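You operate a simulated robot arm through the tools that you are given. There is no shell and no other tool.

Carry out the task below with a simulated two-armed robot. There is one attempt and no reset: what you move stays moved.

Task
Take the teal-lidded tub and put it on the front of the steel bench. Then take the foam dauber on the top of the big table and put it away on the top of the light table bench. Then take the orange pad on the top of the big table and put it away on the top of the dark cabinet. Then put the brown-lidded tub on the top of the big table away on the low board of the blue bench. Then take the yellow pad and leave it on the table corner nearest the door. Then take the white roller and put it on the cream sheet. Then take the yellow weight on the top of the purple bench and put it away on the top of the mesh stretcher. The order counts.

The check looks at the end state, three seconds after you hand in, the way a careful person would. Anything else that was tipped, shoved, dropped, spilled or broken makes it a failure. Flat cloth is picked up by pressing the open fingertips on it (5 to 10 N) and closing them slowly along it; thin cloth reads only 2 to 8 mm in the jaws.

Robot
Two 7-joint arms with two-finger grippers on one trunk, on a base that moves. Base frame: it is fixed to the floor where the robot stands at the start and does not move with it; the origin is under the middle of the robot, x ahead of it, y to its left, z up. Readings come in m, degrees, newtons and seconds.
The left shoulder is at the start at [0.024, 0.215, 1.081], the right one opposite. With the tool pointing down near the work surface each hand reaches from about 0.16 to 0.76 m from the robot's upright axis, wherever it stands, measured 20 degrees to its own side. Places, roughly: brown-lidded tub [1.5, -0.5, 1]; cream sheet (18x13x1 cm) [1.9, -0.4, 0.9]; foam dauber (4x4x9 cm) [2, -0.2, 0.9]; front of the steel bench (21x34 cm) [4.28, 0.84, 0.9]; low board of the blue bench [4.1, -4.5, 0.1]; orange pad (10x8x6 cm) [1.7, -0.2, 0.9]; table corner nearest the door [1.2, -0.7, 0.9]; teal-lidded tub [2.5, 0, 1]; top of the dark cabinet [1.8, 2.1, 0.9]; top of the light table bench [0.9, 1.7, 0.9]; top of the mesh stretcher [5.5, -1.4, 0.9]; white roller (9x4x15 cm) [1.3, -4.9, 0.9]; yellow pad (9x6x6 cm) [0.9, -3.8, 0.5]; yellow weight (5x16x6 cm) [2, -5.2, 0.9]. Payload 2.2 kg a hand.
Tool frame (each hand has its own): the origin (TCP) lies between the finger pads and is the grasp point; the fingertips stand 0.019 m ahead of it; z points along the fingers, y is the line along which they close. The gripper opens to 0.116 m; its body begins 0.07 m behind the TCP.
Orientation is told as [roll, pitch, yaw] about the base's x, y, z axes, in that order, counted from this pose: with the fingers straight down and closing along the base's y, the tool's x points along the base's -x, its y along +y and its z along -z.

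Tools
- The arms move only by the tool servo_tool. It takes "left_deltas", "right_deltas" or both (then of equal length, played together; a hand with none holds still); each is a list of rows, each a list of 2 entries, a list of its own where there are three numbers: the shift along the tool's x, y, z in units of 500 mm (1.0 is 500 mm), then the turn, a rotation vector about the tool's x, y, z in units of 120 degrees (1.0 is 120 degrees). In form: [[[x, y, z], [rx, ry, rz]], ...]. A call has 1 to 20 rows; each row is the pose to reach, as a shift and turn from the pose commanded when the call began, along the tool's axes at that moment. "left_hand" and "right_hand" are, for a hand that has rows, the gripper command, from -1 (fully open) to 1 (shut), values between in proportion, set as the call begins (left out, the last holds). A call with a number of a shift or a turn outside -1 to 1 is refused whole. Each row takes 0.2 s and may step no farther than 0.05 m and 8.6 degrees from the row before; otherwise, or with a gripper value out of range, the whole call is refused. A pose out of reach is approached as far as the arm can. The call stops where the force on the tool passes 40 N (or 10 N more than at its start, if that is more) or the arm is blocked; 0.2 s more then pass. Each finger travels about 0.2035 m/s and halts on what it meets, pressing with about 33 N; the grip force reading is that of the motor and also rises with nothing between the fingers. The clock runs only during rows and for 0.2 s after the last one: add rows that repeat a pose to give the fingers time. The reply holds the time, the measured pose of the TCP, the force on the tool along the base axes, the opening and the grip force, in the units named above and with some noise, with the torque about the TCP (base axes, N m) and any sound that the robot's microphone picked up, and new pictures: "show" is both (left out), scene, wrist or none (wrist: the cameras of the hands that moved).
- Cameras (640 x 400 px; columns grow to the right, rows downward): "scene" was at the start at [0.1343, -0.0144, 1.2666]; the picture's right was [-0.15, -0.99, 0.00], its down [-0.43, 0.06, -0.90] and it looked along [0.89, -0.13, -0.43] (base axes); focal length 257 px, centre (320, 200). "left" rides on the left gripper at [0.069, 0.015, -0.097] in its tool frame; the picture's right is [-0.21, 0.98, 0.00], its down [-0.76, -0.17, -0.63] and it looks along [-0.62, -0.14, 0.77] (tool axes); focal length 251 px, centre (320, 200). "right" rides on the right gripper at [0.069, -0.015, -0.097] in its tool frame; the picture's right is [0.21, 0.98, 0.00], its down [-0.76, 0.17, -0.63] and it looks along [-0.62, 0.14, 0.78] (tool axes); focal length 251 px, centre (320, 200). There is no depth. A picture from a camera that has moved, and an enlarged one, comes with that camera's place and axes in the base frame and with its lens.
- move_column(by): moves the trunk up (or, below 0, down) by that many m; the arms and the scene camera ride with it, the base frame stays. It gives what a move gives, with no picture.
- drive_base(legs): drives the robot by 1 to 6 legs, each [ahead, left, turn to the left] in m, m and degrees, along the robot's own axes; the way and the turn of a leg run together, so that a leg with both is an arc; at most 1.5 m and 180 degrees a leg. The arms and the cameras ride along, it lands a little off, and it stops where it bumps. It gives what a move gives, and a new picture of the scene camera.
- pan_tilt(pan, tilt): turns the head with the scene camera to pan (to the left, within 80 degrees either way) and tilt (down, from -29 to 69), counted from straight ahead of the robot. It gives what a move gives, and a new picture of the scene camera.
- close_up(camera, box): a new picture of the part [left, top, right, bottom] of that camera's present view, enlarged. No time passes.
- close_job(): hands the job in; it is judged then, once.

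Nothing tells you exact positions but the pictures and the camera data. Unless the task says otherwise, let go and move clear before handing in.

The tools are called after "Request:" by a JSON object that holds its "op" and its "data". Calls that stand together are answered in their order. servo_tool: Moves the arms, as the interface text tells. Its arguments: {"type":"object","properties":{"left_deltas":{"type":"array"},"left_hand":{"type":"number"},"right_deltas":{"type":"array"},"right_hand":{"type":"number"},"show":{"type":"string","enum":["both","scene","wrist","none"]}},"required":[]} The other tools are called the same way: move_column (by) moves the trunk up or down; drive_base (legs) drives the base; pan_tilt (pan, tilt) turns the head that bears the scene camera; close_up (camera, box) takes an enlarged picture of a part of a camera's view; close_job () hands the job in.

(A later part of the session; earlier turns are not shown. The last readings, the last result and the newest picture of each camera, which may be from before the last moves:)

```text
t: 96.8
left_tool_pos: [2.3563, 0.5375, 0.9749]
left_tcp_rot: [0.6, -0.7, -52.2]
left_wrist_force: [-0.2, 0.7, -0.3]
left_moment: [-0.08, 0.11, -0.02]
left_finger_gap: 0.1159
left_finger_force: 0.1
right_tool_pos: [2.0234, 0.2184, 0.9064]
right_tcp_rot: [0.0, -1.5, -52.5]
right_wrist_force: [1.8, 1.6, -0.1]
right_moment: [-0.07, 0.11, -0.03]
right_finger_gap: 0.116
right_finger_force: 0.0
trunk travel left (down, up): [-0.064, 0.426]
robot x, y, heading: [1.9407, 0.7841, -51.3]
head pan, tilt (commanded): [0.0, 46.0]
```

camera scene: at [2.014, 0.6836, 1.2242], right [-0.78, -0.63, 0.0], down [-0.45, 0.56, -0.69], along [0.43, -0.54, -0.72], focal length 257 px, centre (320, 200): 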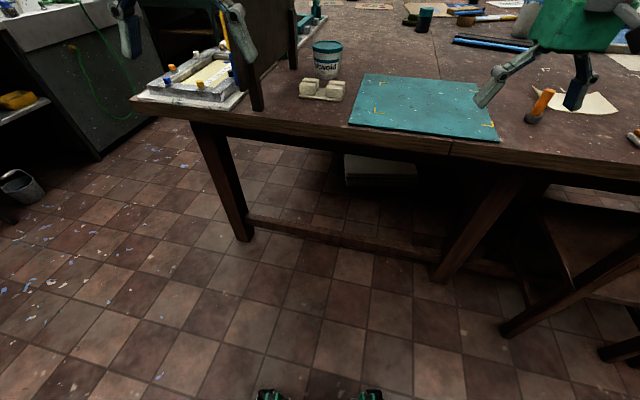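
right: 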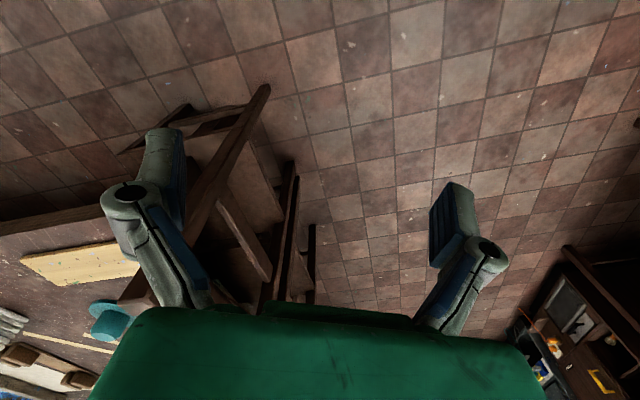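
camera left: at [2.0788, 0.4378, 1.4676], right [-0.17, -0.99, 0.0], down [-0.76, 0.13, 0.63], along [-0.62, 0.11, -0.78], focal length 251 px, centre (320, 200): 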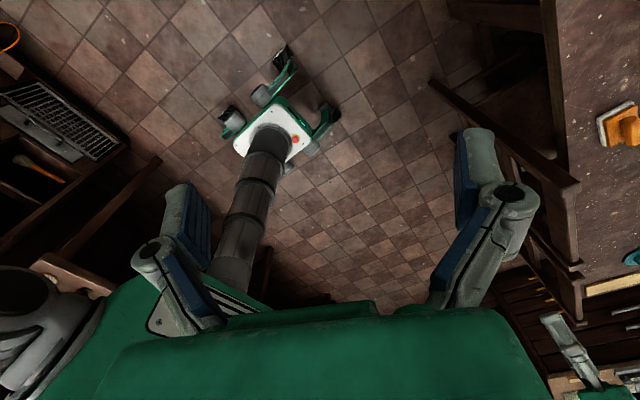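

The amplitude looks smaller with the column low (about ±1.3°). I'll keep waiting with small vertical moves to see if it continues to decay.

Request:
{"op": "move_column", "data": {"by": -0.05}}

Request:
{"op": "move_column", "data": {"by": 0.002}}

Request:
{"op": "move_column", "data": {"by": 0.002}}

Request:
{"op": "move_column", "data": {"by": 0.002}}

Request:
{"op": "move_column", "data": {"by": 0.002}}

Request:
{"op": "move_column", "data": {"by": 0.002}}

Request:
{"op": "move_column", "data": {"by": 0.002}}

Request:
{"op": "move_column", "data": {"by": 0.002}}

Request:
{"op": "move_column", "data": {"by": 0.002}}

Request:
{"op": "move_column", "data": {"by": 0.002}}

Request:
{"op": "move_column", "data": {"by": 0.002}}

Request:
{"op": "move_column", "data": {"by": 0.002}}

```text
t: 97.7
left_tool_pos: [2.3511, 0.5331, 0.9267]
left_tcp_rot: [0.9, -0.7, -52.3]
left_wrist_force: [1.3, 0.8, -0.6]
left_moment: [-0.07, 0.11, -0.01]
left_finger_gap: 0.116
left_finger_force: 0.1
right_tool_pos: [2.0179, 0.2138, 0.8551]
right_tcp_rot: [0.4, -1.4, -52.5]
right_wrist_force: [0.1, 1.0, -0.5]
right_moment: [-0.06, 0.11, -0.01]
right_finger_gap: 0.1157
right_finger_force: 0.0
trunk travel left (down, up): [-0.014, 0.476]
robot x, y, heading: [1.9393, 0.7827, -51.5]
head pan, tilt (commanded): [0.0, 46.0]
```

```text
t: 98.2
left_tool_pos: [2.3397, 0.5236, 0.9298]
left_tcp_rot: [1.6, -0.8, -52.4]
left_wrist_force: [1.2, 0.2, 0.4]
left_moment: [-0.03, 0.01, -0.05]
left_finger_gap: 0.1159
left_finger_force: 0.1
right_tool_pos: [2.0065, 0.2048, 0.8536]
right_tcp_rot: [1.0, -1.2, -52.7]
right_wrist_force: [0.1, 0.1, 0.0]
right_moment: [-0.01, 0.04, 0.02]
right_finger_gap: 0.1158
right_finger_force: 0.0
trunk travel left (down, up): [-0.016, 0.474]
robot x, y, heading: [1.9375, 0.7798, -51.1]
head pan, tilt (commanded): [0.0, 46.0]
```

```text
t: 98.8
left_tool_pos: [2.3228, 0.5098, 0.934]
left_tcp_rot: [2.7, -0.6, -52.5]
left_wrist_force: [-1.1, -0.3, 0.0]
left_moment: [0.1, -0.08, -0.04]
left_finger_gap: 0.1161
left_finger_force: 0.0
right_tool_pos: [1.9903, 0.1923, 0.8486]
right_tcp_rot: [2.1, -1.2, -53.0]
right_wrist_force: [-0.9, -1.8, 0.1]
right_moment: [0.03, -0.14, 0.01]
right_finger_gap: 0.1161
right_finger_force: 0.1
trunk travel left (down, up): [-0.018, 0.472]
robot x, y, heading: [1.9333, 0.7777, -51.3]
head pan, tilt (commanded): [0.0, 46.0]
```

```text
t: 99.3
left_tool_pos: [2.3473, 0.5295, 0.9333]
left_tcp_rot: [1.2, -0.6, -52.4]
left_wrist_force: [0.9, 0.2, -0.3]
left_moment: [-0.09, 0.09, 0.0]
left_finger_gap: 0.1157
left_finger_force: 0.1
right_tool_pos: [2.0142, 0.2104, 0.8597]
right_tcp_rot: [0.7, -1.3, -52.5]
right_wrist_force: [0.8, 1.3, 0.5]
right_moment: [-0.06, 0.08, -0.01]
right_finger_gap: 0.1162
right_finger_force: 0.3
trunk travel left (down, up): [-0.02, 0.47]
robot x, y, heading: [1.938, 0.7836, -51.4]
head pan, tilt (commanded): [0.0, 46.0]
```

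```text
t: 99.8
left_tool_pos: [2.3371, 0.523, 0.9368]
left_tcp_rot: [1.7, -0.7, -52.3]
left_wrist_force: [0.3, -0.5, 0.0]
left_moment: [0.0, 0.0, 0.01]
left_finger_gap: 0.116
left_finger_force: 0.1
right_tool_pos: [2.0051, 0.2045, 0.8583]
right_tcp_rot: [1.1, -1.3, -52.7]
right_wrist_force: [0.0, 0.3, 0.6]
right_moment: [-0.02, -0.02, -0.04]
right_finger_gap: 0.1161
right_finger_force: 0.1
trunk travel left (down, up): [-0.022, 0.468]
robot x, y, heading: [1.9349, 0.7802, -51.0]
head pan, tilt (commanded): [0.0, 46.0]
```

```text
t: 100.3
left_tool_pos: [2.3266, 0.5128, 0.9406]
left_tcp_rot: [2.4, -0.7, -52.5]
left_wrist_force: [-1.0, -0.8, 0.2]
left_moment: [0.08, -0.05, 0.03]
left_finger_gap: 0.1162
left_finger_force: 0.0
right_tool_pos: [1.9949, 0.1968, 0.8578]
right_tcp_rot: [1.8, -1.3, -52.8]
right_wrist_force: [-0.5, -0.5, 0.5]
right_moment: [0.02, -0.07, 0.0]
right_finger_gap: 0.1159
right_finger_force: 0.1
trunk travel left (down, up): [-0.024, 0.466]
robot x, y, heading: [1.9306, 0.7771, -51.3]
head pan, tilt (commanded): [0.0, 46.0]
```

```text
t: 100.8
left_tool_pos: [2.3439, 0.526, 0.9395]
left_tcp_rot: [1.4, -0.6, -52.4]
left_wrist_force: [1.3, 1.1, -0.7]
left_moment: [-0.04, 0.05, -0.02]
left_finger_gap: 0.1162
left_finger_force: 0.0
right_tool_pos: [2.011, 0.2088, 0.8636]
right_tcp_rot: [0.8, -1.2, -52.6]
right_wrist_force: [1.1, -0.2, -0.9]
right_moment: [-0.06, 0.08, 0.01]
right_finger_gap: 0.1163
right_finger_force: 0.1
trunk travel left (down, up): [-0.026, 0.464]
robot x, y, heading: [1.9384, 0.7813, -51.0]
head pan, tilt (commanded): [0.0, 46.0]
```

```text
t: 101.4
left_tool_pos: [2.3375, 0.5218, 0.9432]
left_tcp_rot: [1.8, -0.7, -52.4]
left_wrist_force: [0.4, 0.1, -0.1]
left_moment: [0.01, -0.03, 0.02]
left_finger_gap: 0.1163
left_finger_force: 0.0
right_tool_pos: [2.0033, 0.203, 0.8631]
right_tcp_rot: [1.2, -1.3, -52.7]
right_wrist_force: [0.4, -0.8, 0.1]
right_moment: [0.0, 0.0, -0.01]
right_finger_gap: 0.116
right_finger_force: 0.1
trunk travel left (down, up): [-0.028, 0.462]
robot x, y, heading: [1.9328, 0.7766, -51.3]
head pan, tilt (commanded): [0.0, 46.0]
```

```text
t: 101.9
left_tool_pos: [2.3326, 0.5174, 0.9455]
left_tcp_rot: [2.1, -0.6, -52.5]
left_wrist_force: [-0.2, 0.0, 1.1]
left_moment: [-0.01, -0.02, 0.01]
left_finger_gap: 0.1162
left_finger_force: 0.1
right_tool_pos: [2.0003, 0.2004, 0.8653]
right_tcp_rot: [1.5, -1.4, -52.8]
right_wrist_force: [-0.6, -0.3, -0.4]
right_moment: [-0.01, -0.02, 0.0]
right_finger_gap: 0.116
right_finger_force: 0.1
trunk travel left (down, up): [-0.03, 0.46]
robot x, y, heading: [1.9314, 0.7809, -51.0]
head pan, tilt (commanded): [0.0, 46.0]
```

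```text
t: 102.4
left_tool_pos: [2.3417, 0.5231, 0.9478]
left_tcp_rot: [1.6, -0.7, -52.4]
left_wrist_force: [0.6, -0.6, 0.6]
left_moment: [-0.04, -0.01, 0.02]
left_finger_gap: 0.1161
left_finger_force: 0.1
right_tool_pos: [2.0077, 0.207, 0.8689]
right_tcp_rot: [1.0, -1.3, -52.7]
right_wrist_force: [-0.3, 0.8, -0.1]
right_moment: [-0.01, 0.04, 0.0]
right_finger_gap: 0.1162
right_finger_force: 0.0
trunk travel left (down, up): [-0.032, 0.458]
robot x, y, heading: [1.9327, 0.7786, -51.0]
head pan, tilt (commanded): [0.0, 46.0]
```

```text
t: 102.9
left_tool_pos: [2.3348, 0.5204, 0.9494]
left_tcp_rot: [1.9, -0.6, -52.4]
left_wrist_force: [0.3, -0.8, 0.4]
left_moment: [0.0, -0.02, -0.01]
left_finger_gap: 0.1158
left_finger_force: 0.0
right_tool_pos: [2.0031, 0.2029, 0.8696]
right_tcp_rot: [1.3, -1.3, -52.7]
right_wrist_force: [-0.5, 0.2, -1.3]
right_moment: [0.0, 0.01, 0.03]
right_finger_gap: 0.1158
right_finger_force: 0.0
trunk travel left (down, up): [-0.034, 0.456]
robot x, y, heading: [1.9362, 0.7809, -51.1]
head pan, tilt (commanded): [0.0, 46.0]
```

```text
t: 103.5
left_tool_pos: [2.3361, 0.5212, 0.9505]
left_tcp_rot: [1.8, -0.7, -52.4]
left_wrist_force: [-0.5, -0.2, -0.1]
left_moment: [0.03, -0.02, 0.02]
left_finger_gap: 0.1162
left_finger_force: 0.1
right_tool_pos: [2.0038, 0.2028, 0.8719]
right_tcp_rot: [1.3, -1.3, -52.7]
right_wrist_force: [0.4, -0.1, 0.1]
right_moment: [0.0, 0.05, -0.02]
right_finger_gap: 0.1159
right_finger_force: 0.1
trunk travel left (down, up): [-0.036, 0.454]
robot x, y, heading: [1.9349, 0.7804, -51.2]
head pan, tilt (commanded): [0.0, 46.0]
```

The sway died out with the column low, so I'll keep the column low from now on. Next I'll straighten both hands, raise them over table height, and draw the left hand in.

Request:
{"op": "servo_tool", "data": {"right_deltas": [[[0, 0, -0.05], [0.003, 0.003, 0]], [[0, 0, -0.1], [0.006, 0.006, 0]], [[0, 0, -0.15], [0.0108, 0.0108, 0]], [[0, 0, -0.2], [0.0108, 0.0108, 0]], [[0, 0, -0.25], [0.0108, 0.0108, 0]], [[0, 0, -0.3], [0.0108, 0.0108, 0]], [[0, 0, -0.35], [0.0108, 0.0108, 0]], [[0, 0, -0.4], [0.0108, 0.0108, 0]], [[0, 0, -0.45], [0.0108, 0.0108, 0]], [[0, 0, -0.5], [0.0108, 0.0108, 0]]], "left_deltas": [[[0.03, 0, -0.04], [0.005, 0.002, 0]], [[0.06, 0, -0.08], [0.01, 0.004, 0]], [[0.09, 0, -0.12], [0.015, 0.0058, 0]], [[0.12, 0.02, -0.16], [0.015, 0.0058, 0]], [[0.15, 0.04, -0.2], [0.015, 0.0058, 0]], [[0.18, 0.06, -0.24], [0.015, 0.0058, 0]], [[0.21, 0.08, -0.28], [0.015, 0.0058, 0]], [[0.24, 0.1, -0.32], [0.015, 0.0058, 0]], [[0.27, 0.12, -0.36], [0.015, 0.0058, 0]], [[0.3, 0.14, -0.36], [0.015, 0.0058, 0]]], "show": "none"}}

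Request:
{"op": "pan_tilt", "data": {"pan": 0, "tilt": 35}}

```text
t: 105.7
left_tool_pos: [2.2971, 0.6823, 1.1318]
left_tcp_rot: [-0.1, -0.1, -52.3]
left_wrist_force: [0.3, -0.7, 0.4]
left_moment: [-0.03, 0.02, 0.03]
left_finger_gap: 0.1156
left_finger_force: 0.1
right_tool_pos: [1.9968, 0.206, 1.1232]
right_tcp_rot: [-0.1, 0.0, -52.7]
right_wrist_force: [0.6, 0.4, -0.1]
right_moment: [0.01, 0.01, -0.01]
right_finger_gap: 0.116
right_finger_force: 0.0
trunk travel left (down, up): [-0.036, 0.454]
robot x, y, heading: [1.9362, 0.7831, -51.2]
head pan, tilt (commanded): [0.0, 46.0]
```

```text
t: 106.4
left_tool_pos: [2.2959, 0.6816, 1.1314]
left_tcp_rot: [0.0, 0.1, -52.3]
left_wrist_force: [0.1, 0.6, 0.0]
left_moment: [-0.01, -0.03, 0.02]
left_finger_gap: 0.1159
left_finger_force: 0.1
right_tool_pos: [1.9951, 0.2032, 1.1225]
right_tcp_rot: [-0.1, 0.0, -52.7]
right_wrist_force: [-0.5, 0.5, 0.5]
right_moment: [-0.02, 0.03, 0.0]
right_finger_gap: 0.1162
right_finger_force: 0.0
trunk travel left (down, up): [-0.036, 0.454]
robot x, y, heading: [1.9355, 0.7747, -51.2]
head pan, tilt (commanded): [0.0, 35.0]
camera scene: at [2.017, 0.6789, 1.0626], right [-0.78, -0.63, 0.0], down [-0.36, 0.45, -0.82], along [0.51, -0.64, -0.58], focal length 257 px, centre (320, 200)
```

scene: 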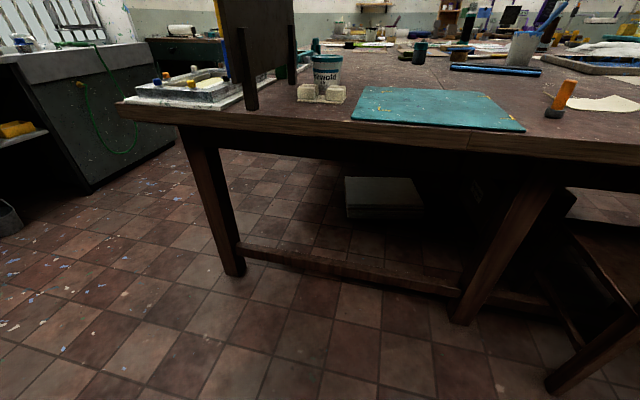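

Stable now. I'll raise the column a modest 0.1 m, then turn to about -44° and move up to the table edge by the tub.

Request:
{"op": "move_column", "data": {"by": 0.08}}

Request:
{"op": "drive_base", "data": {"legs": [[0, 0, 7.2], [0.44, 0.067, 0]]}}

Request:
{"op": "pan_tilt", "data": {"pan": -10, "tilt": 40}}

Request:
{"op": "move_column", "data": {"by": 0.002}}

Request:
{"op": "move_column", "data": {"by": 0.002}}

```text
t: 107.5
left_tool_pos: [2.2955, 0.682, 1.2117]
left_tcp_rot: [0.0, 0.1, -52.4]
left_wrist_force: [0.0, 0.8, -0.4]
left_moment: [0.01, 0.0, 0.02]
left_finger_gap: 0.116
left_finger_force: 0.0
right_tool_pos: [1.9966, 0.2048, 1.2012]
right_tcp_rot: [-0.1, 0.1, -52.7]
right_wrist_force: [0.3, 0.2, 0.2]
right_moment: [0.03, 0.03, -0.06]
right_finger_gap: 0.116
right_finger_force: 0.1
trunk travel left (down, up): [-0.116, 0.374]
robot x, y, heading: [1.9374, 0.7827, -51.2]
head pan, tilt (commanded): [0.0, 35.0]
```

```text
t: 110.8
left_tool_pos: [2.6698, 0.4678, 1.2125]
left_tcp_rot: [0.0, 0.0, -45.3]
left_wrist_force: [0.4, 0.2, -0.3]
left_moment: [0.03, -0.01, 0.02]
left_finger_gap: 0.1162
left_finger_force: 0.1
right_tool_pos: [2.4329, -0.0426, 1.2017]
right_tcp_rot: [-0.1, -0.1, -45.7]
right_wrist_force: [0.1, 0.5, -0.2]
right_moment: [0.04, 0.02, 0.0]
right_finger_gap: 0.1159
right_finger_force: 0.0
trunk travel left (down, up): [-0.116, 0.374]
robot x, y, heading: [2.2969, 0.5217, -44.1]
head pan, tilt (commanded): [0.0, 35.0]
camera scene: at [2.3946, 0.4309, 1.1426], right [-0.7, -0.72, 0.0], down [-0.41, 0.4, -0.82], along [0.59, -0.57, -0.58], focal length 257 px, centre (320, 200)
```

scene: 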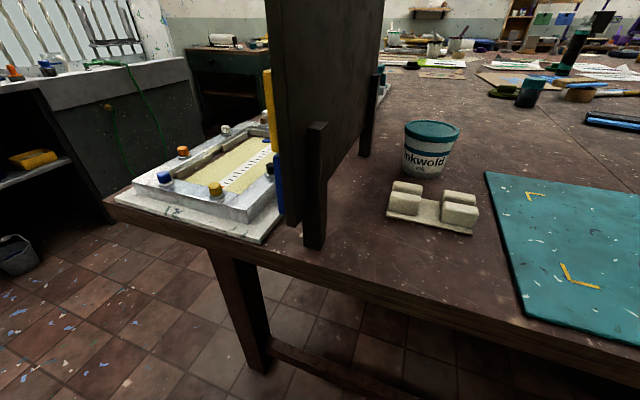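

```text
t: 111.6
left_tool_pos: [2.6679, 0.469, 1.213]
left_tcp_rot: [0.1, -0.1, -45.3]
left_wrist_force: [0.8, 0.7, 0.6]
left_moment: [0.0, 0.0, 0.02]
left_finger_gap: 0.1162
left_finger_force: 0.0
right_tool_pos: [2.4296, -0.0407, 1.2038]
right_tcp_rot: [-0.1, -0.1, -45.6]
right_wrist_force: [-0.3, 1.0, -0.1]
right_moment: [0.02, 0.04, 0.02]
right_finger_gap: 0.1161
right_finger_force: 0.0
trunk travel left (down, up): [-0.116, 0.374]
robot x, y, heading: [2.3007, 0.5183, -44.0]
head pan, tilt (commanded): [-10.0, 40.0]
camera scene: at [2.3806, 0.4235, 1.1351], right [-0.81, -0.59, 0.0], down [-0.38, 0.52, -0.76], along [0.45, -0.62, -0.64], focal length 257 px, centre (320, 200)
```

scene: 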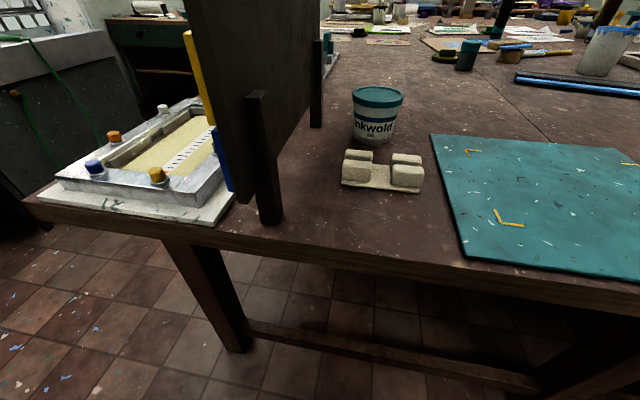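

```text
t: 112.1
left_tool_pos: [2.6677, 0.4692, 1.2142]
left_tcp_rot: [0.0, -0.1, -45.3]
left_wrist_force: [-0.1, 0.8, -1.3]
left_moment: [-0.03, 0.0, -0.01]
left_finger_gap: 0.1159
left_finger_force: 0.1
right_tool_pos: [2.4306, -0.0415, 1.2045]
right_tcp_rot: [-0.1, -0.1, -45.6]
right_wrist_force: [-0.6, 0.0, -0.1]
right_moment: [0.0, 0.01, 0.03]
right_finger_gap: 0.1159
right_finger_force: 0.1
trunk travel left (down, up): [-0.118, 0.372]
robot x, y, heading: [2.2972, 0.5215, -44.2]
head pan, tilt (commanded): [-10.0, 40.0]
```

```text
t: 112.6
left_tool_pos: [2.6677, 0.4691, 1.2161]
left_tcp_rot: [0.1, -0.2, -45.3]
left_wrist_force: [1.2, -1.2, -0.4]
left_moment: [0.0, 0.02, 0.03]
left_finger_gap: 0.1158
left_finger_force: 0.0
right_tool_pos: [2.4316, -0.041, 1.2068]
right_tcp_rot: [-0.2, -0.1, -45.6]
right_wrist_force: [-0.5, 0.0, 0.2]
right_moment: [0.0, -0.01, -0.05]
right_finger_gap: 0.1163
right_finger_force: 0.1
trunk travel left (down, up): [-0.12, 0.37]
robot x, y, heading: [2.3022, 0.5216, -44.1]
head pan, tilt (commanded): [-10.0, 40.0]
```

Stable at the table. The tub's axis works out to about [2.586, -0.05], lid top z ≈ 0.97, lid ~10 cm wide. I'll swing the right hand's yaw parallel to the screen while moving toward the tub, staying high, then check with the wrist camera.

Request:
{"op": "servo_tool", "data": {"right_deltas": [[[-0.014, 0.012, 0], [0, 0, -0.055]], [[-0.028, 0.023, 0], [0, 0, -0.11]], [[-0.042, 0.035, 0], [0, 0, -0.165]], [[-0.056, 0.046, 0], [0, 0, -0.22]], [[-0.07, 0.058, 0], [0, 0, -0.275]], [[-0.084, 0.07, 0], [0, 0, -0.33]], [[-0.098, 0.081, 0], [0, 0, -0.385]], [[-0.112, 0.093, 0], [0, 0, -0.44]], [[-0.126, 0.104, 0], [0, 0, -0.495]], [[-0.139, 0.116, 0], [0, 0, -0.547]]], "show": "both"}}

```text
t: 114.8
left_tool_pos: [2.6685, 0.4694, 1.2156]
left_tcp_rot: [0.0, 0.0, -45.3]
left_wrist_force: [0.4, 0.0, 1.0]
left_moment: [0.04, -0.02, -0.04]
left_finger_gap: 0.116
left_finger_force: 0.1
right_tool_pos: [2.5215, -0.0509, 1.2085]
right_tcp_rot: [-0.1, 0.1, 20.2]
right_wrist_force: [-0.3, -0.2, 0.2]
right_moment: [0.01, -0.01, -0.01]
right_finger_gap: 0.1162
right_finger_force: 0.1
trunk travel left (down, up): [-0.12, 0.37]
robot x, y, heading: [2.2991, 0.5202, -44.0]
head pan, tilt (commanded): [-10.0, 40.0]
camera scene: at [2.3816, 0.4227, 1.139], right [-0.81, -0.59, 0.0], down [-0.38, 0.52, -0.76], along [0.45, -0.62, -0.65], focal length 257 px, centre (320, 200)
camera right: at [2.4612, -0.0902, 1.3038], right [-0.54, 0.84, 0.0], down [0.65, 0.42, 0.63], along [0.53, 0.34, -0.78], focal length 251 px, centre (320, 200)
```

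scene: 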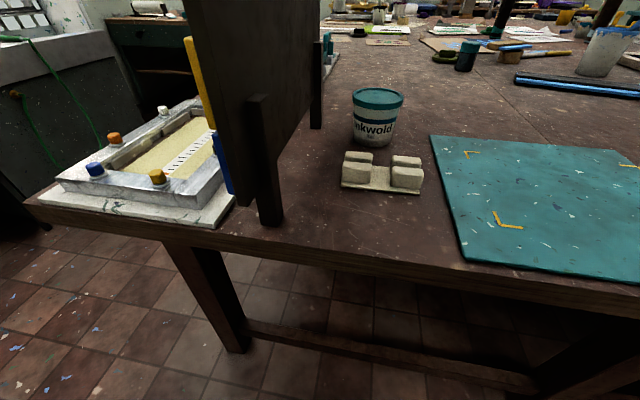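
right: 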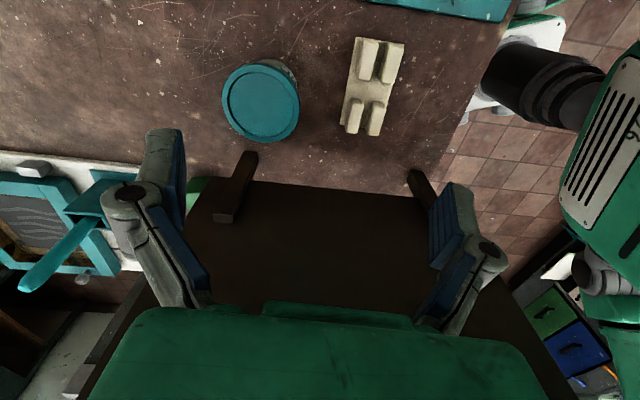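

The wrist view puts the tub near [2.60, -0.098] and suggests the table is nearer z 0.86. I'll move over it at z ≈ 1.10 and re-measure.

Request:
{"op": "servo_tool", "data": {"right_deltas": [[[-0.023, -0.028, 0.036], [0, 0, 0]], [[-0.046, -0.057, 0.072], [0, 0, 0]], [[-0.069, -0.085, 0.108], [0, 0, 0]], [[-0.092, -0.114, 0.144], [0, 0, 0]], [[-0.115, -0.142, 0.18], [0, 0, 0]], [[-0.115, -0.142, 0.216], [0, 0, 0]]], "show": "both"}}

```text
t: 116.2
left_tool_pos: [2.6684, 0.469, 1.2168]
left_tcp_rot: [0.0, 0.0, -45.3]
left_wrist_force: [0.0, 0.4, 0.7]
left_moment: [0.01, 0.01, 0.0]
left_finger_gap: 0.1158
left_finger_force: 0.1
right_tool_pos: [2.5918, -0.0894, 1.1082]
right_tcp_rot: [0.3, 0.4, 20.3]
right_wrist_force: [0.4, -0.3, -0.3]
right_moment: [0.04, -0.03, 0.0]
right_finger_gap: 0.1156
right_finger_force: 0.0
right hand out of reach, approached as far as the arm can: row 4, 5, 6
trunk travel left (down, up): [-0.12, 0.37]
robot x, y, heading: [2.2984, 0.5196, -44.0]
head pan, tilt (commanded): [-10.0, 40.0]
camera scene: at [2.3817, 0.4219, 1.1389], right [-0.81, -0.59, 0.0], down [-0.38, 0.52, -0.76], along [0.45, -0.62, -0.65], focal length 257 px, centre (320, 200)
camera right: at [2.5325, -0.1301, 1.2048], right [-0.54, 0.84, 0.01], down [0.66, 0.42, 0.63], along [0.53, 0.34, -0.78], focal length 251 px, centre (320, 200)
```

scene: 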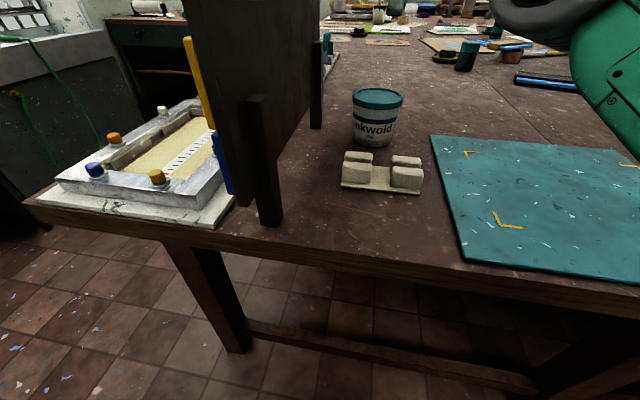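
right: 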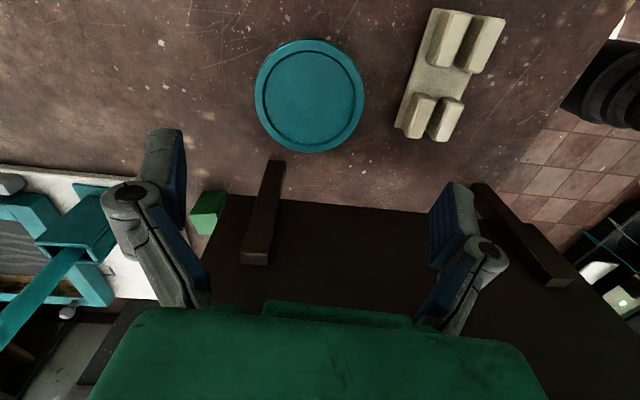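

The tub lid triangulates to [2.602, -0.098] with its top at z ≈ 0.945, so the table is about z 0.855. The hand was at its reach limit, so I'll measure the lid more exactly and then bring the base a little closer.

Request:
{"op": "close_up", "data": {"camera": "right", "box": [240, 20, 380, 170]}}

Request:
{"op": "close_up", "data": {"camera": "scene", "box": [330, 70, 430, 160]}}

```text
2.67 times, centred on (310, 95) of right
camera zoom: at [2.5325, -0.1301, 1.2048], right [-0.54, 0.84, 0.01], down [0.66, 0.42, 0.63], along [0.53, 0.34, -0.78], focal length 670 px, centre (347, 480)
```

zoom: 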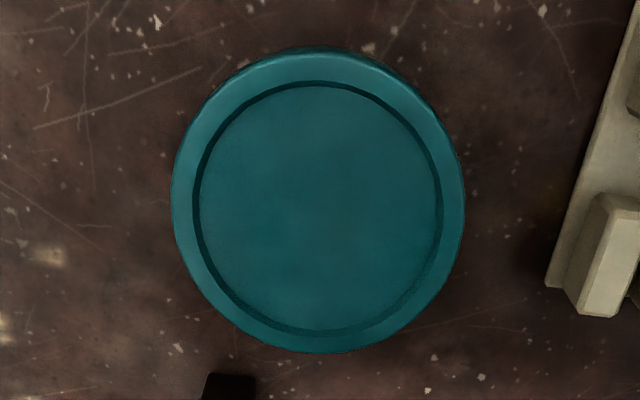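

```text
4.44 times, centred on (380, 115) of scene
camera zoom: at [2.3817, 0.4219, 1.1389], right [-0.81, -0.59, 0.0], down [-0.38, 0.52, -0.76], along [0.45, -0.62, -0.65], focal length 1144 px, centre (53, 578)
```

zoom: 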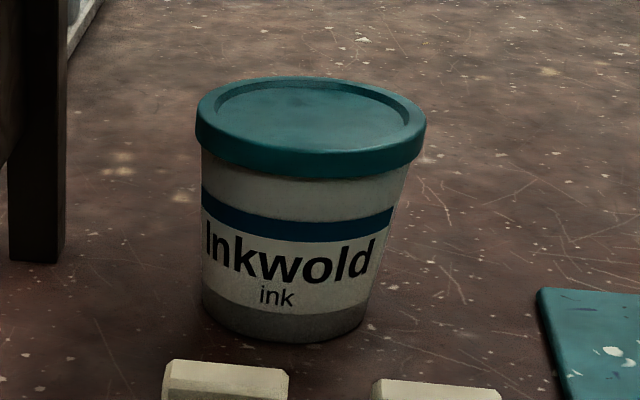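

The lid is about 10.7 cm across versus an 11.6 cm opening, so alignment must be precise. I'll shift the base ~8 cm closer to the table so the arm has reach to spare.

Request:
{"op": "drive_base", "data": {"legs": [[0.074, -0.03, 0]]}}

Request:
{"op": "servo_tool", "data": {"right_deltas": [[[0.0, 0.02, 0], [0, 0, 0]], [[0.0, 0.04, 0], [0, 0, 0]], [[0.0, 0.06, 0], [0, 0, 0]], [[0, 0.08, 0], [0, 0, 0]], [[0, 0.1, 0], [0, 0, 0]], [[0, 0.1, 0], [0, 0, 0]]], "show": "wrist"}}

```text
t: 117.3
left_tool_pos: [2.715, 0.4101, 1.213]
left_tcp_rot: [-0.9, 0.1, -45.3]
left_wrist_force: [0.7, 0.2, 0.3]
left_moment: [0.0, 0.05, 0.01]
left_finger_gap: 0.1161
left_finger_force: 0.0
right_tool_pos: [2.6383, -0.1479, 1.1087]
right_tcp_rot: [0.1, 1.3, 20.5]
right_wrist_force: [-0.1, -0.2, -1.0]
right_moment: [0.0, 0.11, 0.0]
right_finger_gap: 0.116
right_finger_force: 0.0
trunk travel left (down, up): [-0.12, 0.37]
robot x, y, heading: [2.3375, 0.452, -44.1]
head pan, tilt (commanded): [-10.0, 40.0]
camera scene: at [2.4263, 0.3621, 1.139], right [-0.81, -0.59, 0.01], down [-0.39, 0.52, -0.76], along [0.44, -0.62, -0.64], focal length 257 px, centre (320, 200)
```

scene: 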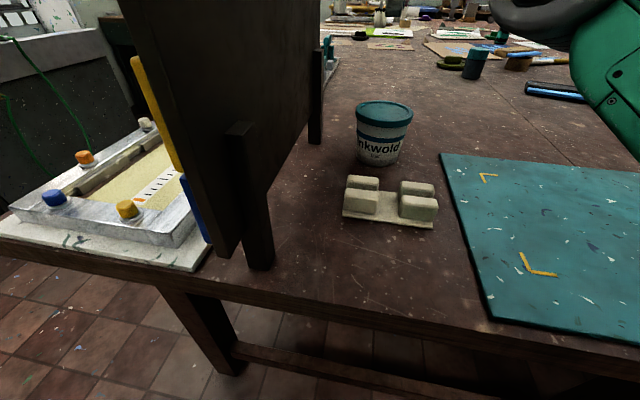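

```text
t: 118.7
left_tool_pos: [2.6982, 0.3984, 1.2184]
left_tcp_rot: [0.1, -0.1, -45.2]
left_wrist_force: [0.2, -0.4, -0.5]
left_moment: [0.02, -0.01, 0.0]
left_finger_gap: 0.1163
left_finger_force: 0.2
right_tool_pos: [2.6053, -0.1125, 1.1075]
right_tcp_rot: [0.4, 0.2, 20.5]
right_wrist_force: [-0.4, -0.7, 0.0]
right_moment: [0.01, -0.03, 0.0]
right_finger_gap: 0.1157
right_finger_force: 0.1
right hand out of reach, approached as far as the arm can: row 1
trunk travel left (down, up): [-0.12, 0.37]
robot x, y, heading: [2.3368, 0.4509, -44.3]
head pan, tilt (commanded): [-10.0, 40.0]
camera right: at [2.5459, -0.1533, 1.2045], right [-0.54, 0.84, 0.01], down [0.65, 0.42, 0.63], along [0.53, 0.35, -0.78], focal length 251 px, centre (320, 200)
```

right: 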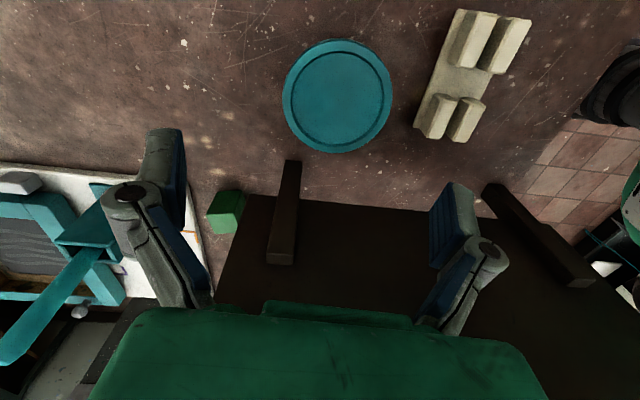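

The tub is now at [2.602, -0.097] by two wrist measurements. I'll center over it, straighten the slight tilt, and descend to just above the lid.

Request:
{"op": "servo_tool", "data": {"right_deltas": [[[-0.003, 0.015, 0.02], [0.0033, -0.0017, 0]], [[-0.005, 0.03, 0.06], [0.0033, -0.0017, 0]], [[-0.005, 0.03, 0.1], [0.0033, -0.0017, 0]], [[-0.005, 0.03, 0.14], [0.0033, -0.0017, 0]], [[-0.005, 0.03, 0.18], [0.0033, -0.0017, 0]], [[-0.005, 0.03, 0.22], [0.0033, -0.0017, 0]], [[-0.005, 0.03, 0.235], [0.0033, -0.0017, 0]], [[-0.005, 0.03, 0.235], [0.0033, -0.0017, 0]]], "right_hand": -1, "show": "both"}}

```text
t: 120.5
left_tool_pos: [2.7046, 0.404, 1.2169]
left_tcp_rot: [-0.2, -0.1, -45.2]
left_wrist_force: [-0.2, 0.1, 0.0]
left_moment: [0.01, 0.01, -0.03]
left_finger_gap: 0.1161
left_finger_force: 0.1
right_tool_pos: [2.6074, -0.0928, 0.9921]
right_tcp_rot: [-0.3, 0.3, 20.5]
right_wrist_force: [0.4, 0.6, -0.2]
right_moment: [0.0, -0.01, 0.0]
right_finger_gap: 0.1161
right_finger_force: 0.0
trunk travel left (down, up): [-0.12, 0.37]
robot x, y, heading: [2.3354, 0.453, -44.0]
head pan, tilt (commanded): [-10.0, 40.0]
camera scene: at [2.4169, 0.3541, 1.139], right [-0.81, -0.59, 0.0], down [-0.38, 0.52, -0.76], along [0.45, -0.62, -0.65], focal length 257 px, centre (320, 200)
camera right: at [2.5466, -0.1318, 1.0888], right [-0.54, 0.84, 0.0], down [0.65, 0.42, 0.63], along [0.53, 0.34, -0.78], focal length 251 px, centre (320, 200)
```

scene: 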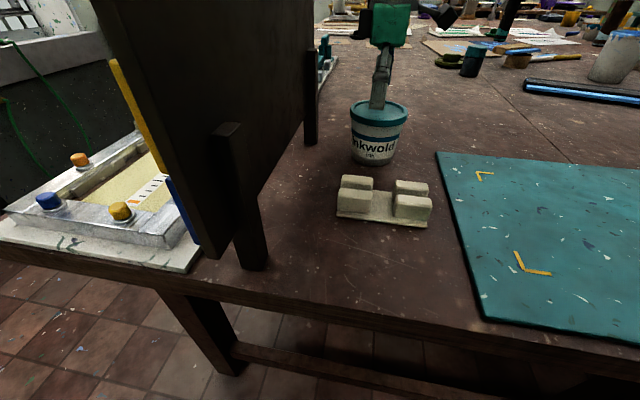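
right: 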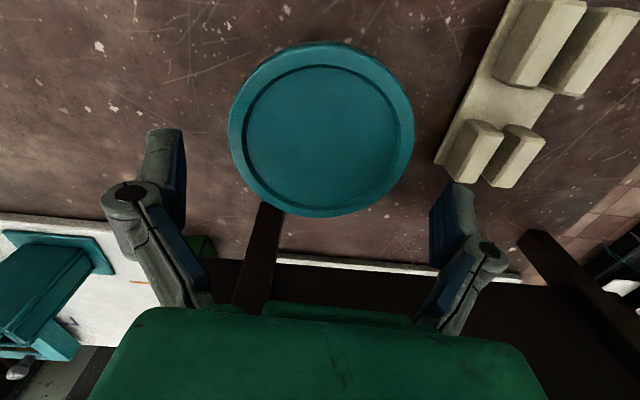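

The tub is centered to within a few millimetres. I'll nudge and descend slowly so the fingers straddle the lid, watching for contact force.

Request:
{"op": "servo_tool", "data": {"right_deltas": [[[0.008, 0.003, 0.0], [-0.002, 0.002, 0]], [[0.008, 0.003, 0.012], [-0.002, 0.002, 0]], [[0.008, 0.003, 0.024], [-0.002, 0.002, 0]], [[0.008, 0.003, 0.036], [-0.002, 0.002, 0]], [[0.008, 0.003, 0.048], [-0.002, 0.002, 0]], [[0.008, 0.003, 0.056], [-0.002, 0.002, 0]], [[0.008, 0.003, 0.056], [-0.002, 0.002, 0]]], "show": "both"}}

```text
t: 122.1
left_tool_pos: [2.7025, 0.4019, 1.217]
left_tcp_rot: [-0.1, -0.1, -45.1]
left_wrist_force: [0.4, -0.6, 0.6]
left_moment: [0.03, 0.0, 0.04]
left_finger_gap: 0.1159
left_finger_force: 0.1
right_tool_pos: [2.6006, -0.094, 0.9642]
right_tcp_rot: [0.1, 0.4, 20.5]
right_wrist_force: [0.4, 0.0, -0.6]
right_moment: [0.02, 0.0, 0.01]
right_finger_gap: 0.1162
right_finger_force: 0.1
trunk travel left (down, up): [-0.12, 0.37]
robot x, y, heading: [2.335, 0.4512, -44.2]
head pan, tilt (commanded): [-10.0, 40.0]
camera scene: at [2.4155, 0.3527, 1.139], right [-0.81, -0.59, 0.0], down [-0.38, 0.52, -0.76], along [0.45, -0.62, -0.65], focal length 257 px, centre (320, 200)
camera right: at [2.5407, -0.1337, 1.0605], right [-0.54, 0.84, 0.0], down [0.66, 0.42, 0.63], along [0.53, 0.34, -0.78], focal length 251 px, centre (320, 200)
```

scene: 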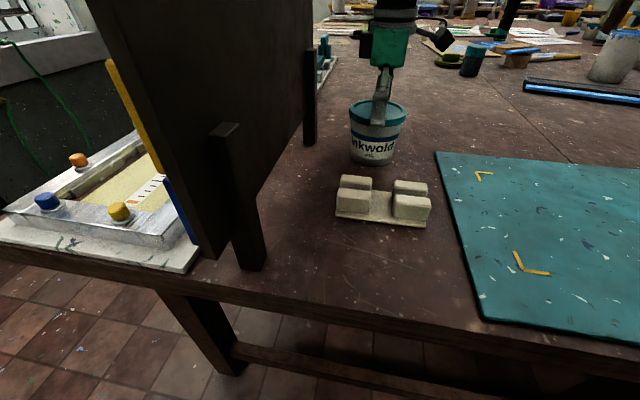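
right: 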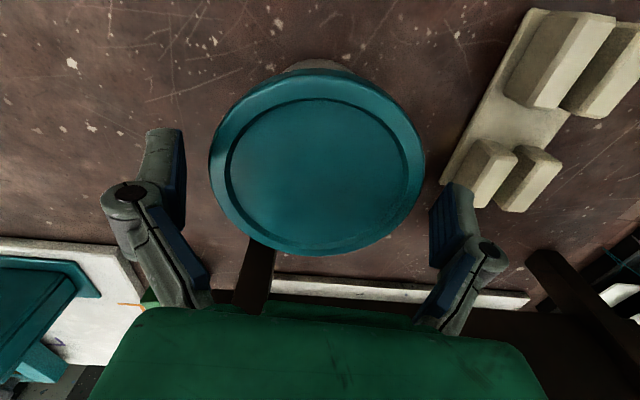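

The fingers straddle the lid with no contact force, with slightly less gap on one side. I'll shift 3 mm to center, go down another 2.5 cm, then close.

Request:
{"op": "servo_tool", "data": {"right_deltas": [[[-0.006, 0.006, 0.0], [-0.001, -0.003, 0]], [[-0.006, 0.006, 0.012], [-0.001, -0.003, 0]], [[-0.006, 0.006, 0.024], [-0.001, -0.003, 0]], [[-0.006, 0.006, 0.036], [-0.001, -0.003, 0]], [[-0.006, 0.006, 0.048], [-0.001, -0.003, 0]], [[-0.006, 0.006, 0.048], [-0.001, -0.003, 0]]], "show": "wrist"}}

```text
t: 123.5
left_tool_pos: [2.7037, 0.403, 1.2157]
left_tcp_rot: [-0.1, -0.1, -45.1]
left_wrist_force: [0.5, -0.4, -0.4]
left_moment: [-0.02, 0.03, 0.01]
left_finger_gap: 0.1158
left_finger_force: 0.0
right_tool_pos: [2.603, -0.0908, 0.9402]
right_tcp_rot: [0.1, 0.0, 20.4]
right_wrist_force: [1.2, -2.9, 3.0]
right_moment: [-0.05, -0.04, 0.02]
right_finger_gap: 0.116
right_finger_force: 0.0
trunk travel left (down, up): [-0.12, 0.37]
robot x, y, heading: [2.3331, 0.4543, -44.2]
head pan, tilt (commanded): [-10.0, 40.0]
camera right: at [2.5426, -0.1306, 1.0366], right [-0.54, 0.84, 0.0], down [0.65, 0.42, 0.63], along [0.53, 0.34, -0.78], focal length 251 px, centre (320, 200)
```

right: 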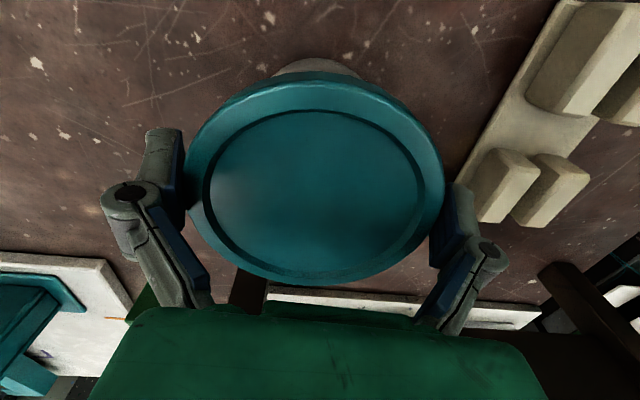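

The lid sits between the fingers with only a light touch. I'll close the right gripper now.

Request:
{"op": "servo_tool", "data": {"right_deltas": [[[0, 0, 0], [0, 0, 0]], [[0, 0, 0], [0, 0, 0]], [[0, 0, 0], [0, 0, 0]], [[0, 0, 0], [0, 0, 0]], [[0, 0, 0], [0, 0, 0]]], "right_hand": 1, "show": "wrist"}}

```text
t: 124.7
left_tool_pos: [2.7015, 0.4031, 1.218]
left_tcp_rot: [-0.1, -0.2, -45.2]
left_wrist_force: [0.7, 0.1, -0.2]
left_moment: [0.01, -0.02, 0.0]
left_finger_gap: 0.1161
left_finger_force: 0.0
right_tool_pos: [2.6028, -0.0903, 0.941]
right_tcp_rot: [0.1, 0.1, 20.5]
right_wrist_force: [1.5, -4.2, 11.6]
right_moment: [0.16, 0.05, 0.05]
right_finger_gap: 0.1107
right_finger_force: 33.1
trunk travel left (down, up): [-0.12, 0.37]
robot x, y, heading: [2.3393, 0.4517, -44.0]
head pan, tilt (commanded): [-10.0, 40.0]
camera right: at [2.5425, -0.1303, 1.0372], right [-0.54, 0.84, 0.0], down [0.65, 0.42, 0.63], along [0.53, 0.34, -0.78], focal length 251 px, centre (320, 200)
```

right: 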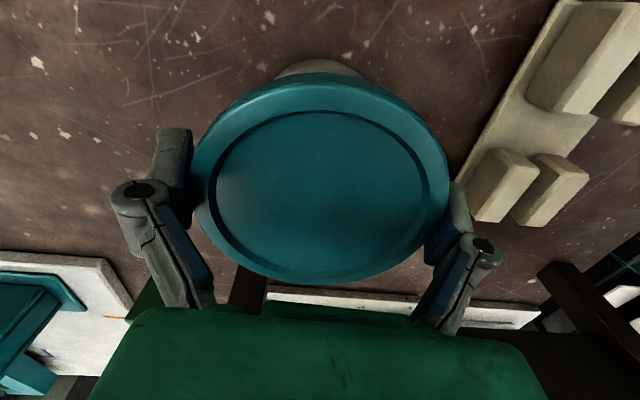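

The grip holds at 0.111 m with 33 N. I'll lift slowly and check it follows.

Request:
{"op": "servo_tool", "data": {"right_deltas": [[[0, 0, -0.02], [0, 0, 0]], [[0, 0, -0.05], [0, 0, 0]], [[0, 0, -0.09], [0, 0, 0]], [[0, 0, -0.13], [0, 0, 0]], [[0, 0, -0.17], [0, 0, 0]], [[0, 0, -0.21], [0, 0, 0]], [[0, 0, -0.24], [0, 0, 0]], [[0, 0, -0.24], [0, 0, 0]]], "show": "both"}}

```text
t: 126.5
left_tool_pos: [2.7036, 0.4033, 1.2173]
left_tcp_rot: [-0.2, -0.2, -45.2]
left_wrist_force: [0.3, -0.9, -0.2]
left_moment: [0.04, 0.0, -0.02]
left_finger_gap: 0.116
left_finger_force: 0.1
right_tool_pos: [2.6042, -0.0915, 1.0601]
right_tcp_rot: [0.1, 0.1, 20.5]
right_wrist_force: [0.0, 0.3, -0.4]
right_moment: [-0.01, -0.02, -0.03]
right_finger_gap: 0.0
right_finger_force: 28.2
trunk travel left (down, up): [-0.12, 0.37]
robot x, y, heading: [2.3325, 0.4466, -44.1]
head pan, tilt (commanded): [-10.0, 40.0]
camera scene: at [2.4163, 0.3532, 1.139], right [-0.81, -0.59, 0.0], down [-0.38, 0.52, -0.76], along [0.45, -0.62, -0.65], focal length 257 px, centre (320, 200)
camera right: at [2.5436, -0.131, 1.1572], right [-0.54, 0.84, 0.0], down [0.65, 0.42, 0.63], along [0.53, 0.34, -0.78], focal length 251 px, centre (320, 200)
```

scene: 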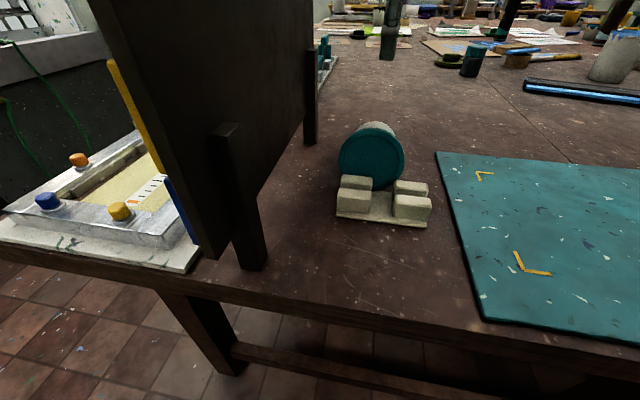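
right: 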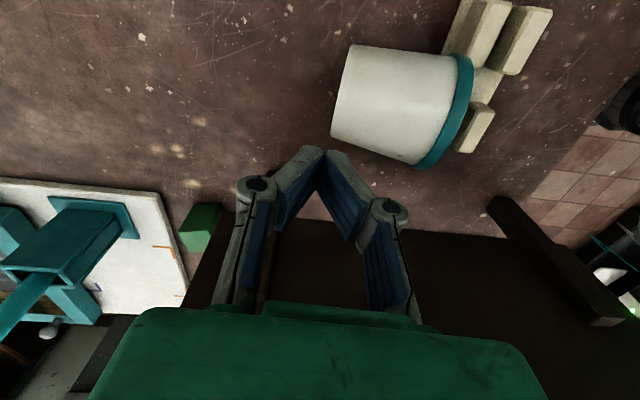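

The tub slipped out while lifting and is now lying on its side against the cream block, lid toward me; nothing else seems to have moved. The fingers pivot and splay when wide open, so I'll re-grip it across its narrower lower body. First I'll raise, open, and turn the hand across the tub's axis.

Request:
{"op": "servo_tool", "data": {"right_deltas": [[[0.001, 0.008, -0.02], [0, 0, 0.06]], [[0.003, 0.017, -0.04], [0, 0, 0.12]], [[0.004, 0.025, -0.06], [0, 0, 0.18]], [[0.005, 0.034, -0.08], [0, 0, 0.24]], [[0.006, 0.042, -0.1], [0, 0, 0.3]], [[0.008, 0.05, -0.1], [0, 0, 0.36]], [[0.009, 0.059, -0.1], [0, 0, 0.42]], [[0.01, 0.067, -0.1], [0, 0, 0.48]], [[0.012, 0.076, -0.1], [0, 0, 0.54]], [[0.013, 0.084, -0.1], [0, 0, 0.6]], [[0.014, 0.093, -0.1], [0, 0, 0.66]], [[0.0156, 0.101, -0.1], [0, 0, 0.708]], [[0.0156, 0.101, -0.1], [0, 0, 0.708]]], "right_hand": -1, "show": "both"}}

```text
t: 129.3
left_tool_pos: [2.7024, 0.4028, 1.216]
left_tcp_rot: [-0.2, -0.2, -45.1]
left_wrist_force: [-0.2, 0.4, 0.6]
left_moment: [-0.06, -0.02, 0.02]
left_finger_gap: 0.1162
left_finger_force: 0.0
right_tool_pos: [2.5783, -0.0459, 1.1103]
right_tcp_rot: [-0.1, 0.0, -64.6]
right_wrist_force: [0.4, -0.1, -0.4]
right_moment: [0.01, 0.0, -0.04]
right_finger_gap: 0.116
right_finger_force: 0.1
trunk travel left (down, up): [-0.12, 0.37]
robot x, y, heading: [2.3359, 0.4502, -44.1]
head pan, tilt (commanded): [-10.0, 40.0]
camera scene: at [2.4161, 0.3537, 1.1391], right [-0.81, -0.59, 0.0], down [-0.38, 0.52, -0.76], along [0.45, -0.62, -0.65], focal length 257 px, centre (320, 200)
camera right: at [2.5341, 0.0087, 1.2066], right [0.79, 0.61, 0.0], down [0.48, -0.61, 0.63], along [0.39, -0.5, -0.78], focal length 251 px, centre (320, 200)
```

scene: 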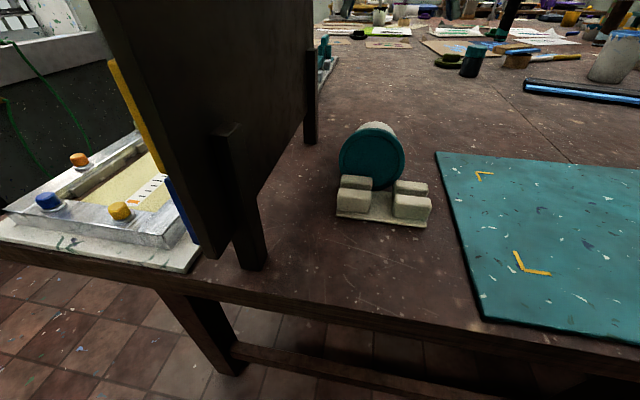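
right: 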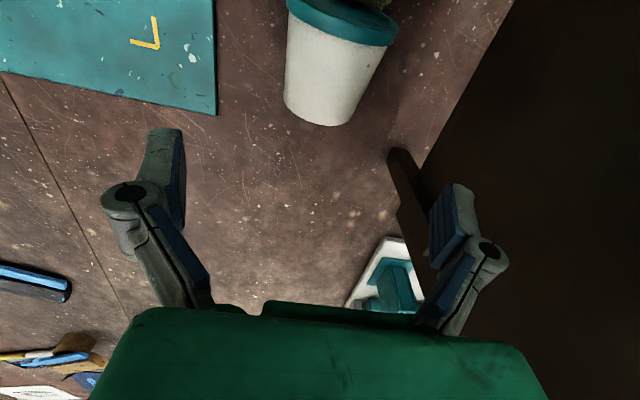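

The lying tub's axis is parallel to the tool x, about 9 mm to the +y side. I'll shift, descend partway, and check.

Request:
{"op": "servo_tool", "data": {"right_deltas": [[[-0.022, 0.009, 0.02], [0, 0, 0]], [[-0.044, 0.018, 0.06], [0, 0, 0]], [[-0.044, 0.018, 0.12], [0, 0, 0]], [[-0.044, 0.018, 0.18], [0, 0, 0]], [[-0.044, 0.018, 0.22], [0, 0, 0]], [[-0.044, 0.018, 0.25], [0, 0, 0]], [[-0.044, 0.018, 0.25], [0, 0, 0]]], "show": "both"}}

```text
t: 130.9
left_tool_pos: [2.7037, 0.4033, 1.218]
left_tcp_rot: [-0.2, -0.2, -45.1]
left_wrist_force: [-1.0, 0.3, 0.4]
left_moment: [-0.03, 0.0, 0.01]
left_finger_gap: 0.1159
left_finger_force: 0.0
right_tool_pos: [2.5953, -0.0616, 0.9844]
right_tcp_rot: [-0.2, 0.0, -64.5]
right_wrist_force: [-0.4, 0.1, 0.1]
right_moment: [-0.01, -0.01, -0.03]
right_finger_gap: 0.1158
right_finger_force: 0.0
trunk travel left (down, up): [-0.12, 0.37]
robot x, y, heading: [2.333, 0.4519, -43.9]
head pan, tilt (commanded): [-10.0, 40.0]
camera scene: at [2.4161, 0.3538, 1.1391], right [-0.81, -0.59, 0.0], down [-0.38, 0.52, -0.76], along [0.45, -0.62, -0.64], focal length 257 px, centre (320, 200)
camera right: at [2.5508, -0.007, 1.0813], right [0.79, 0.61, 0.0], down [0.48, -0.61, 0.63], along [0.39, -0.5, -0.78], focal length 251 px, centre (320, 200)
```

scene: 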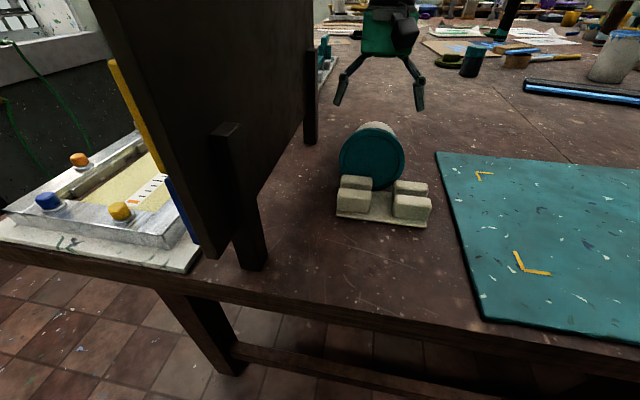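
right: 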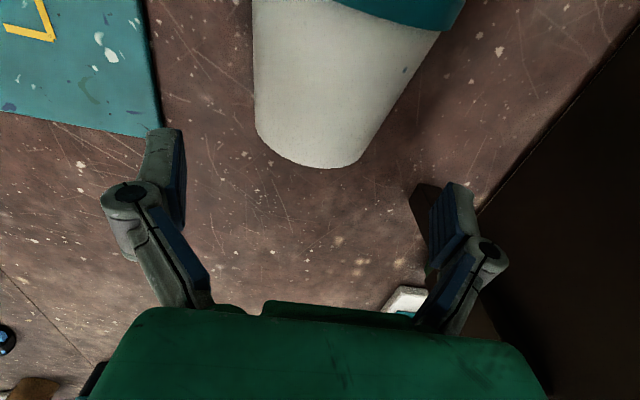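

The tub bottom is 1.3 cm ahead of the TCP; I'll shift 12 mm toward the lid so I grip ~2.5 cm from the bottom, then descend to the tub's mid-height.

Request:
{"op": "servo_tool", "data": {"right_deltas": [[[0.012, -0.002, 0.02], [0, 0, 0]], [[0.024, -0.004, 0.05], [0, 0, 0]], [[0.024, -0.004, 0.08], [0, 0, 0]], [[0.024, -0.004, 0.11], [0, 0, 0]], [[0.024, -0.004, 0.135], [0, 0, 0]], [[0.024, -0.004, 0.153], [0, 0, 0]], [[0.024, -0.004, 0.153], [0, 0, 0]]], "show": "both"}}

```text
t: 132.5
left_tool_pos: [2.7032, 0.4034, 1.2165]
left_tcp_rot: [-0.1, -0.2, -45.1]
left_wrist_force: [0.3, 0.8, 0.8]
left_moment: [0.01, 0.0, 0.01]
left_finger_gap: 0.1154
left_finger_force: 0.1
right_tool_pos: [2.5897, -0.0511, 0.9083]
right_tcp_rot: [0.0, 0.1, -64.5]
right_wrist_force: [-0.8, 0.1, 0.3]
right_moment: [0.03, 0.04, 0.01]
right_finger_gap: 0.1158
right_finger_force: 0.1
trunk travel left (down, up): [-0.12, 0.37]
robot x, y, heading: [2.333, 0.4519, -44.5]
head pan, tilt (commanded): [-10.0, 40.0]
camera scene: at [2.4162, 0.3538, 1.1391], right [-0.81, -0.59, 0.0], down [-0.38, 0.52, -0.76], along [0.45, -0.62, -0.64], focal length 257 px, centre (320, 200)
camera right: at [2.5446, 0.003, 1.0048], right [0.79, 0.61, 0.0], down [0.48, -0.61, 0.63], along [0.39, -0.5, -0.78], focal length 251 px, centre (320, 200)
```

scene: 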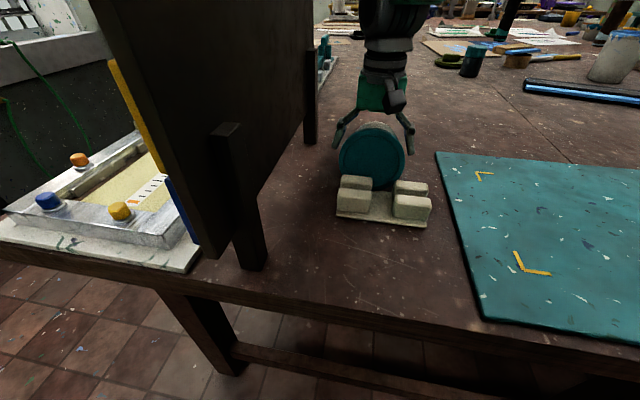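
right: 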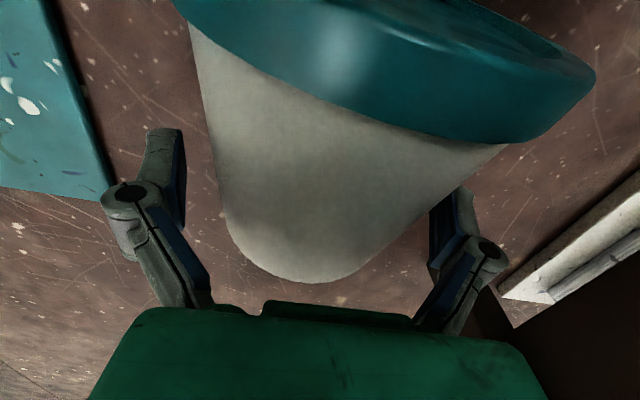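

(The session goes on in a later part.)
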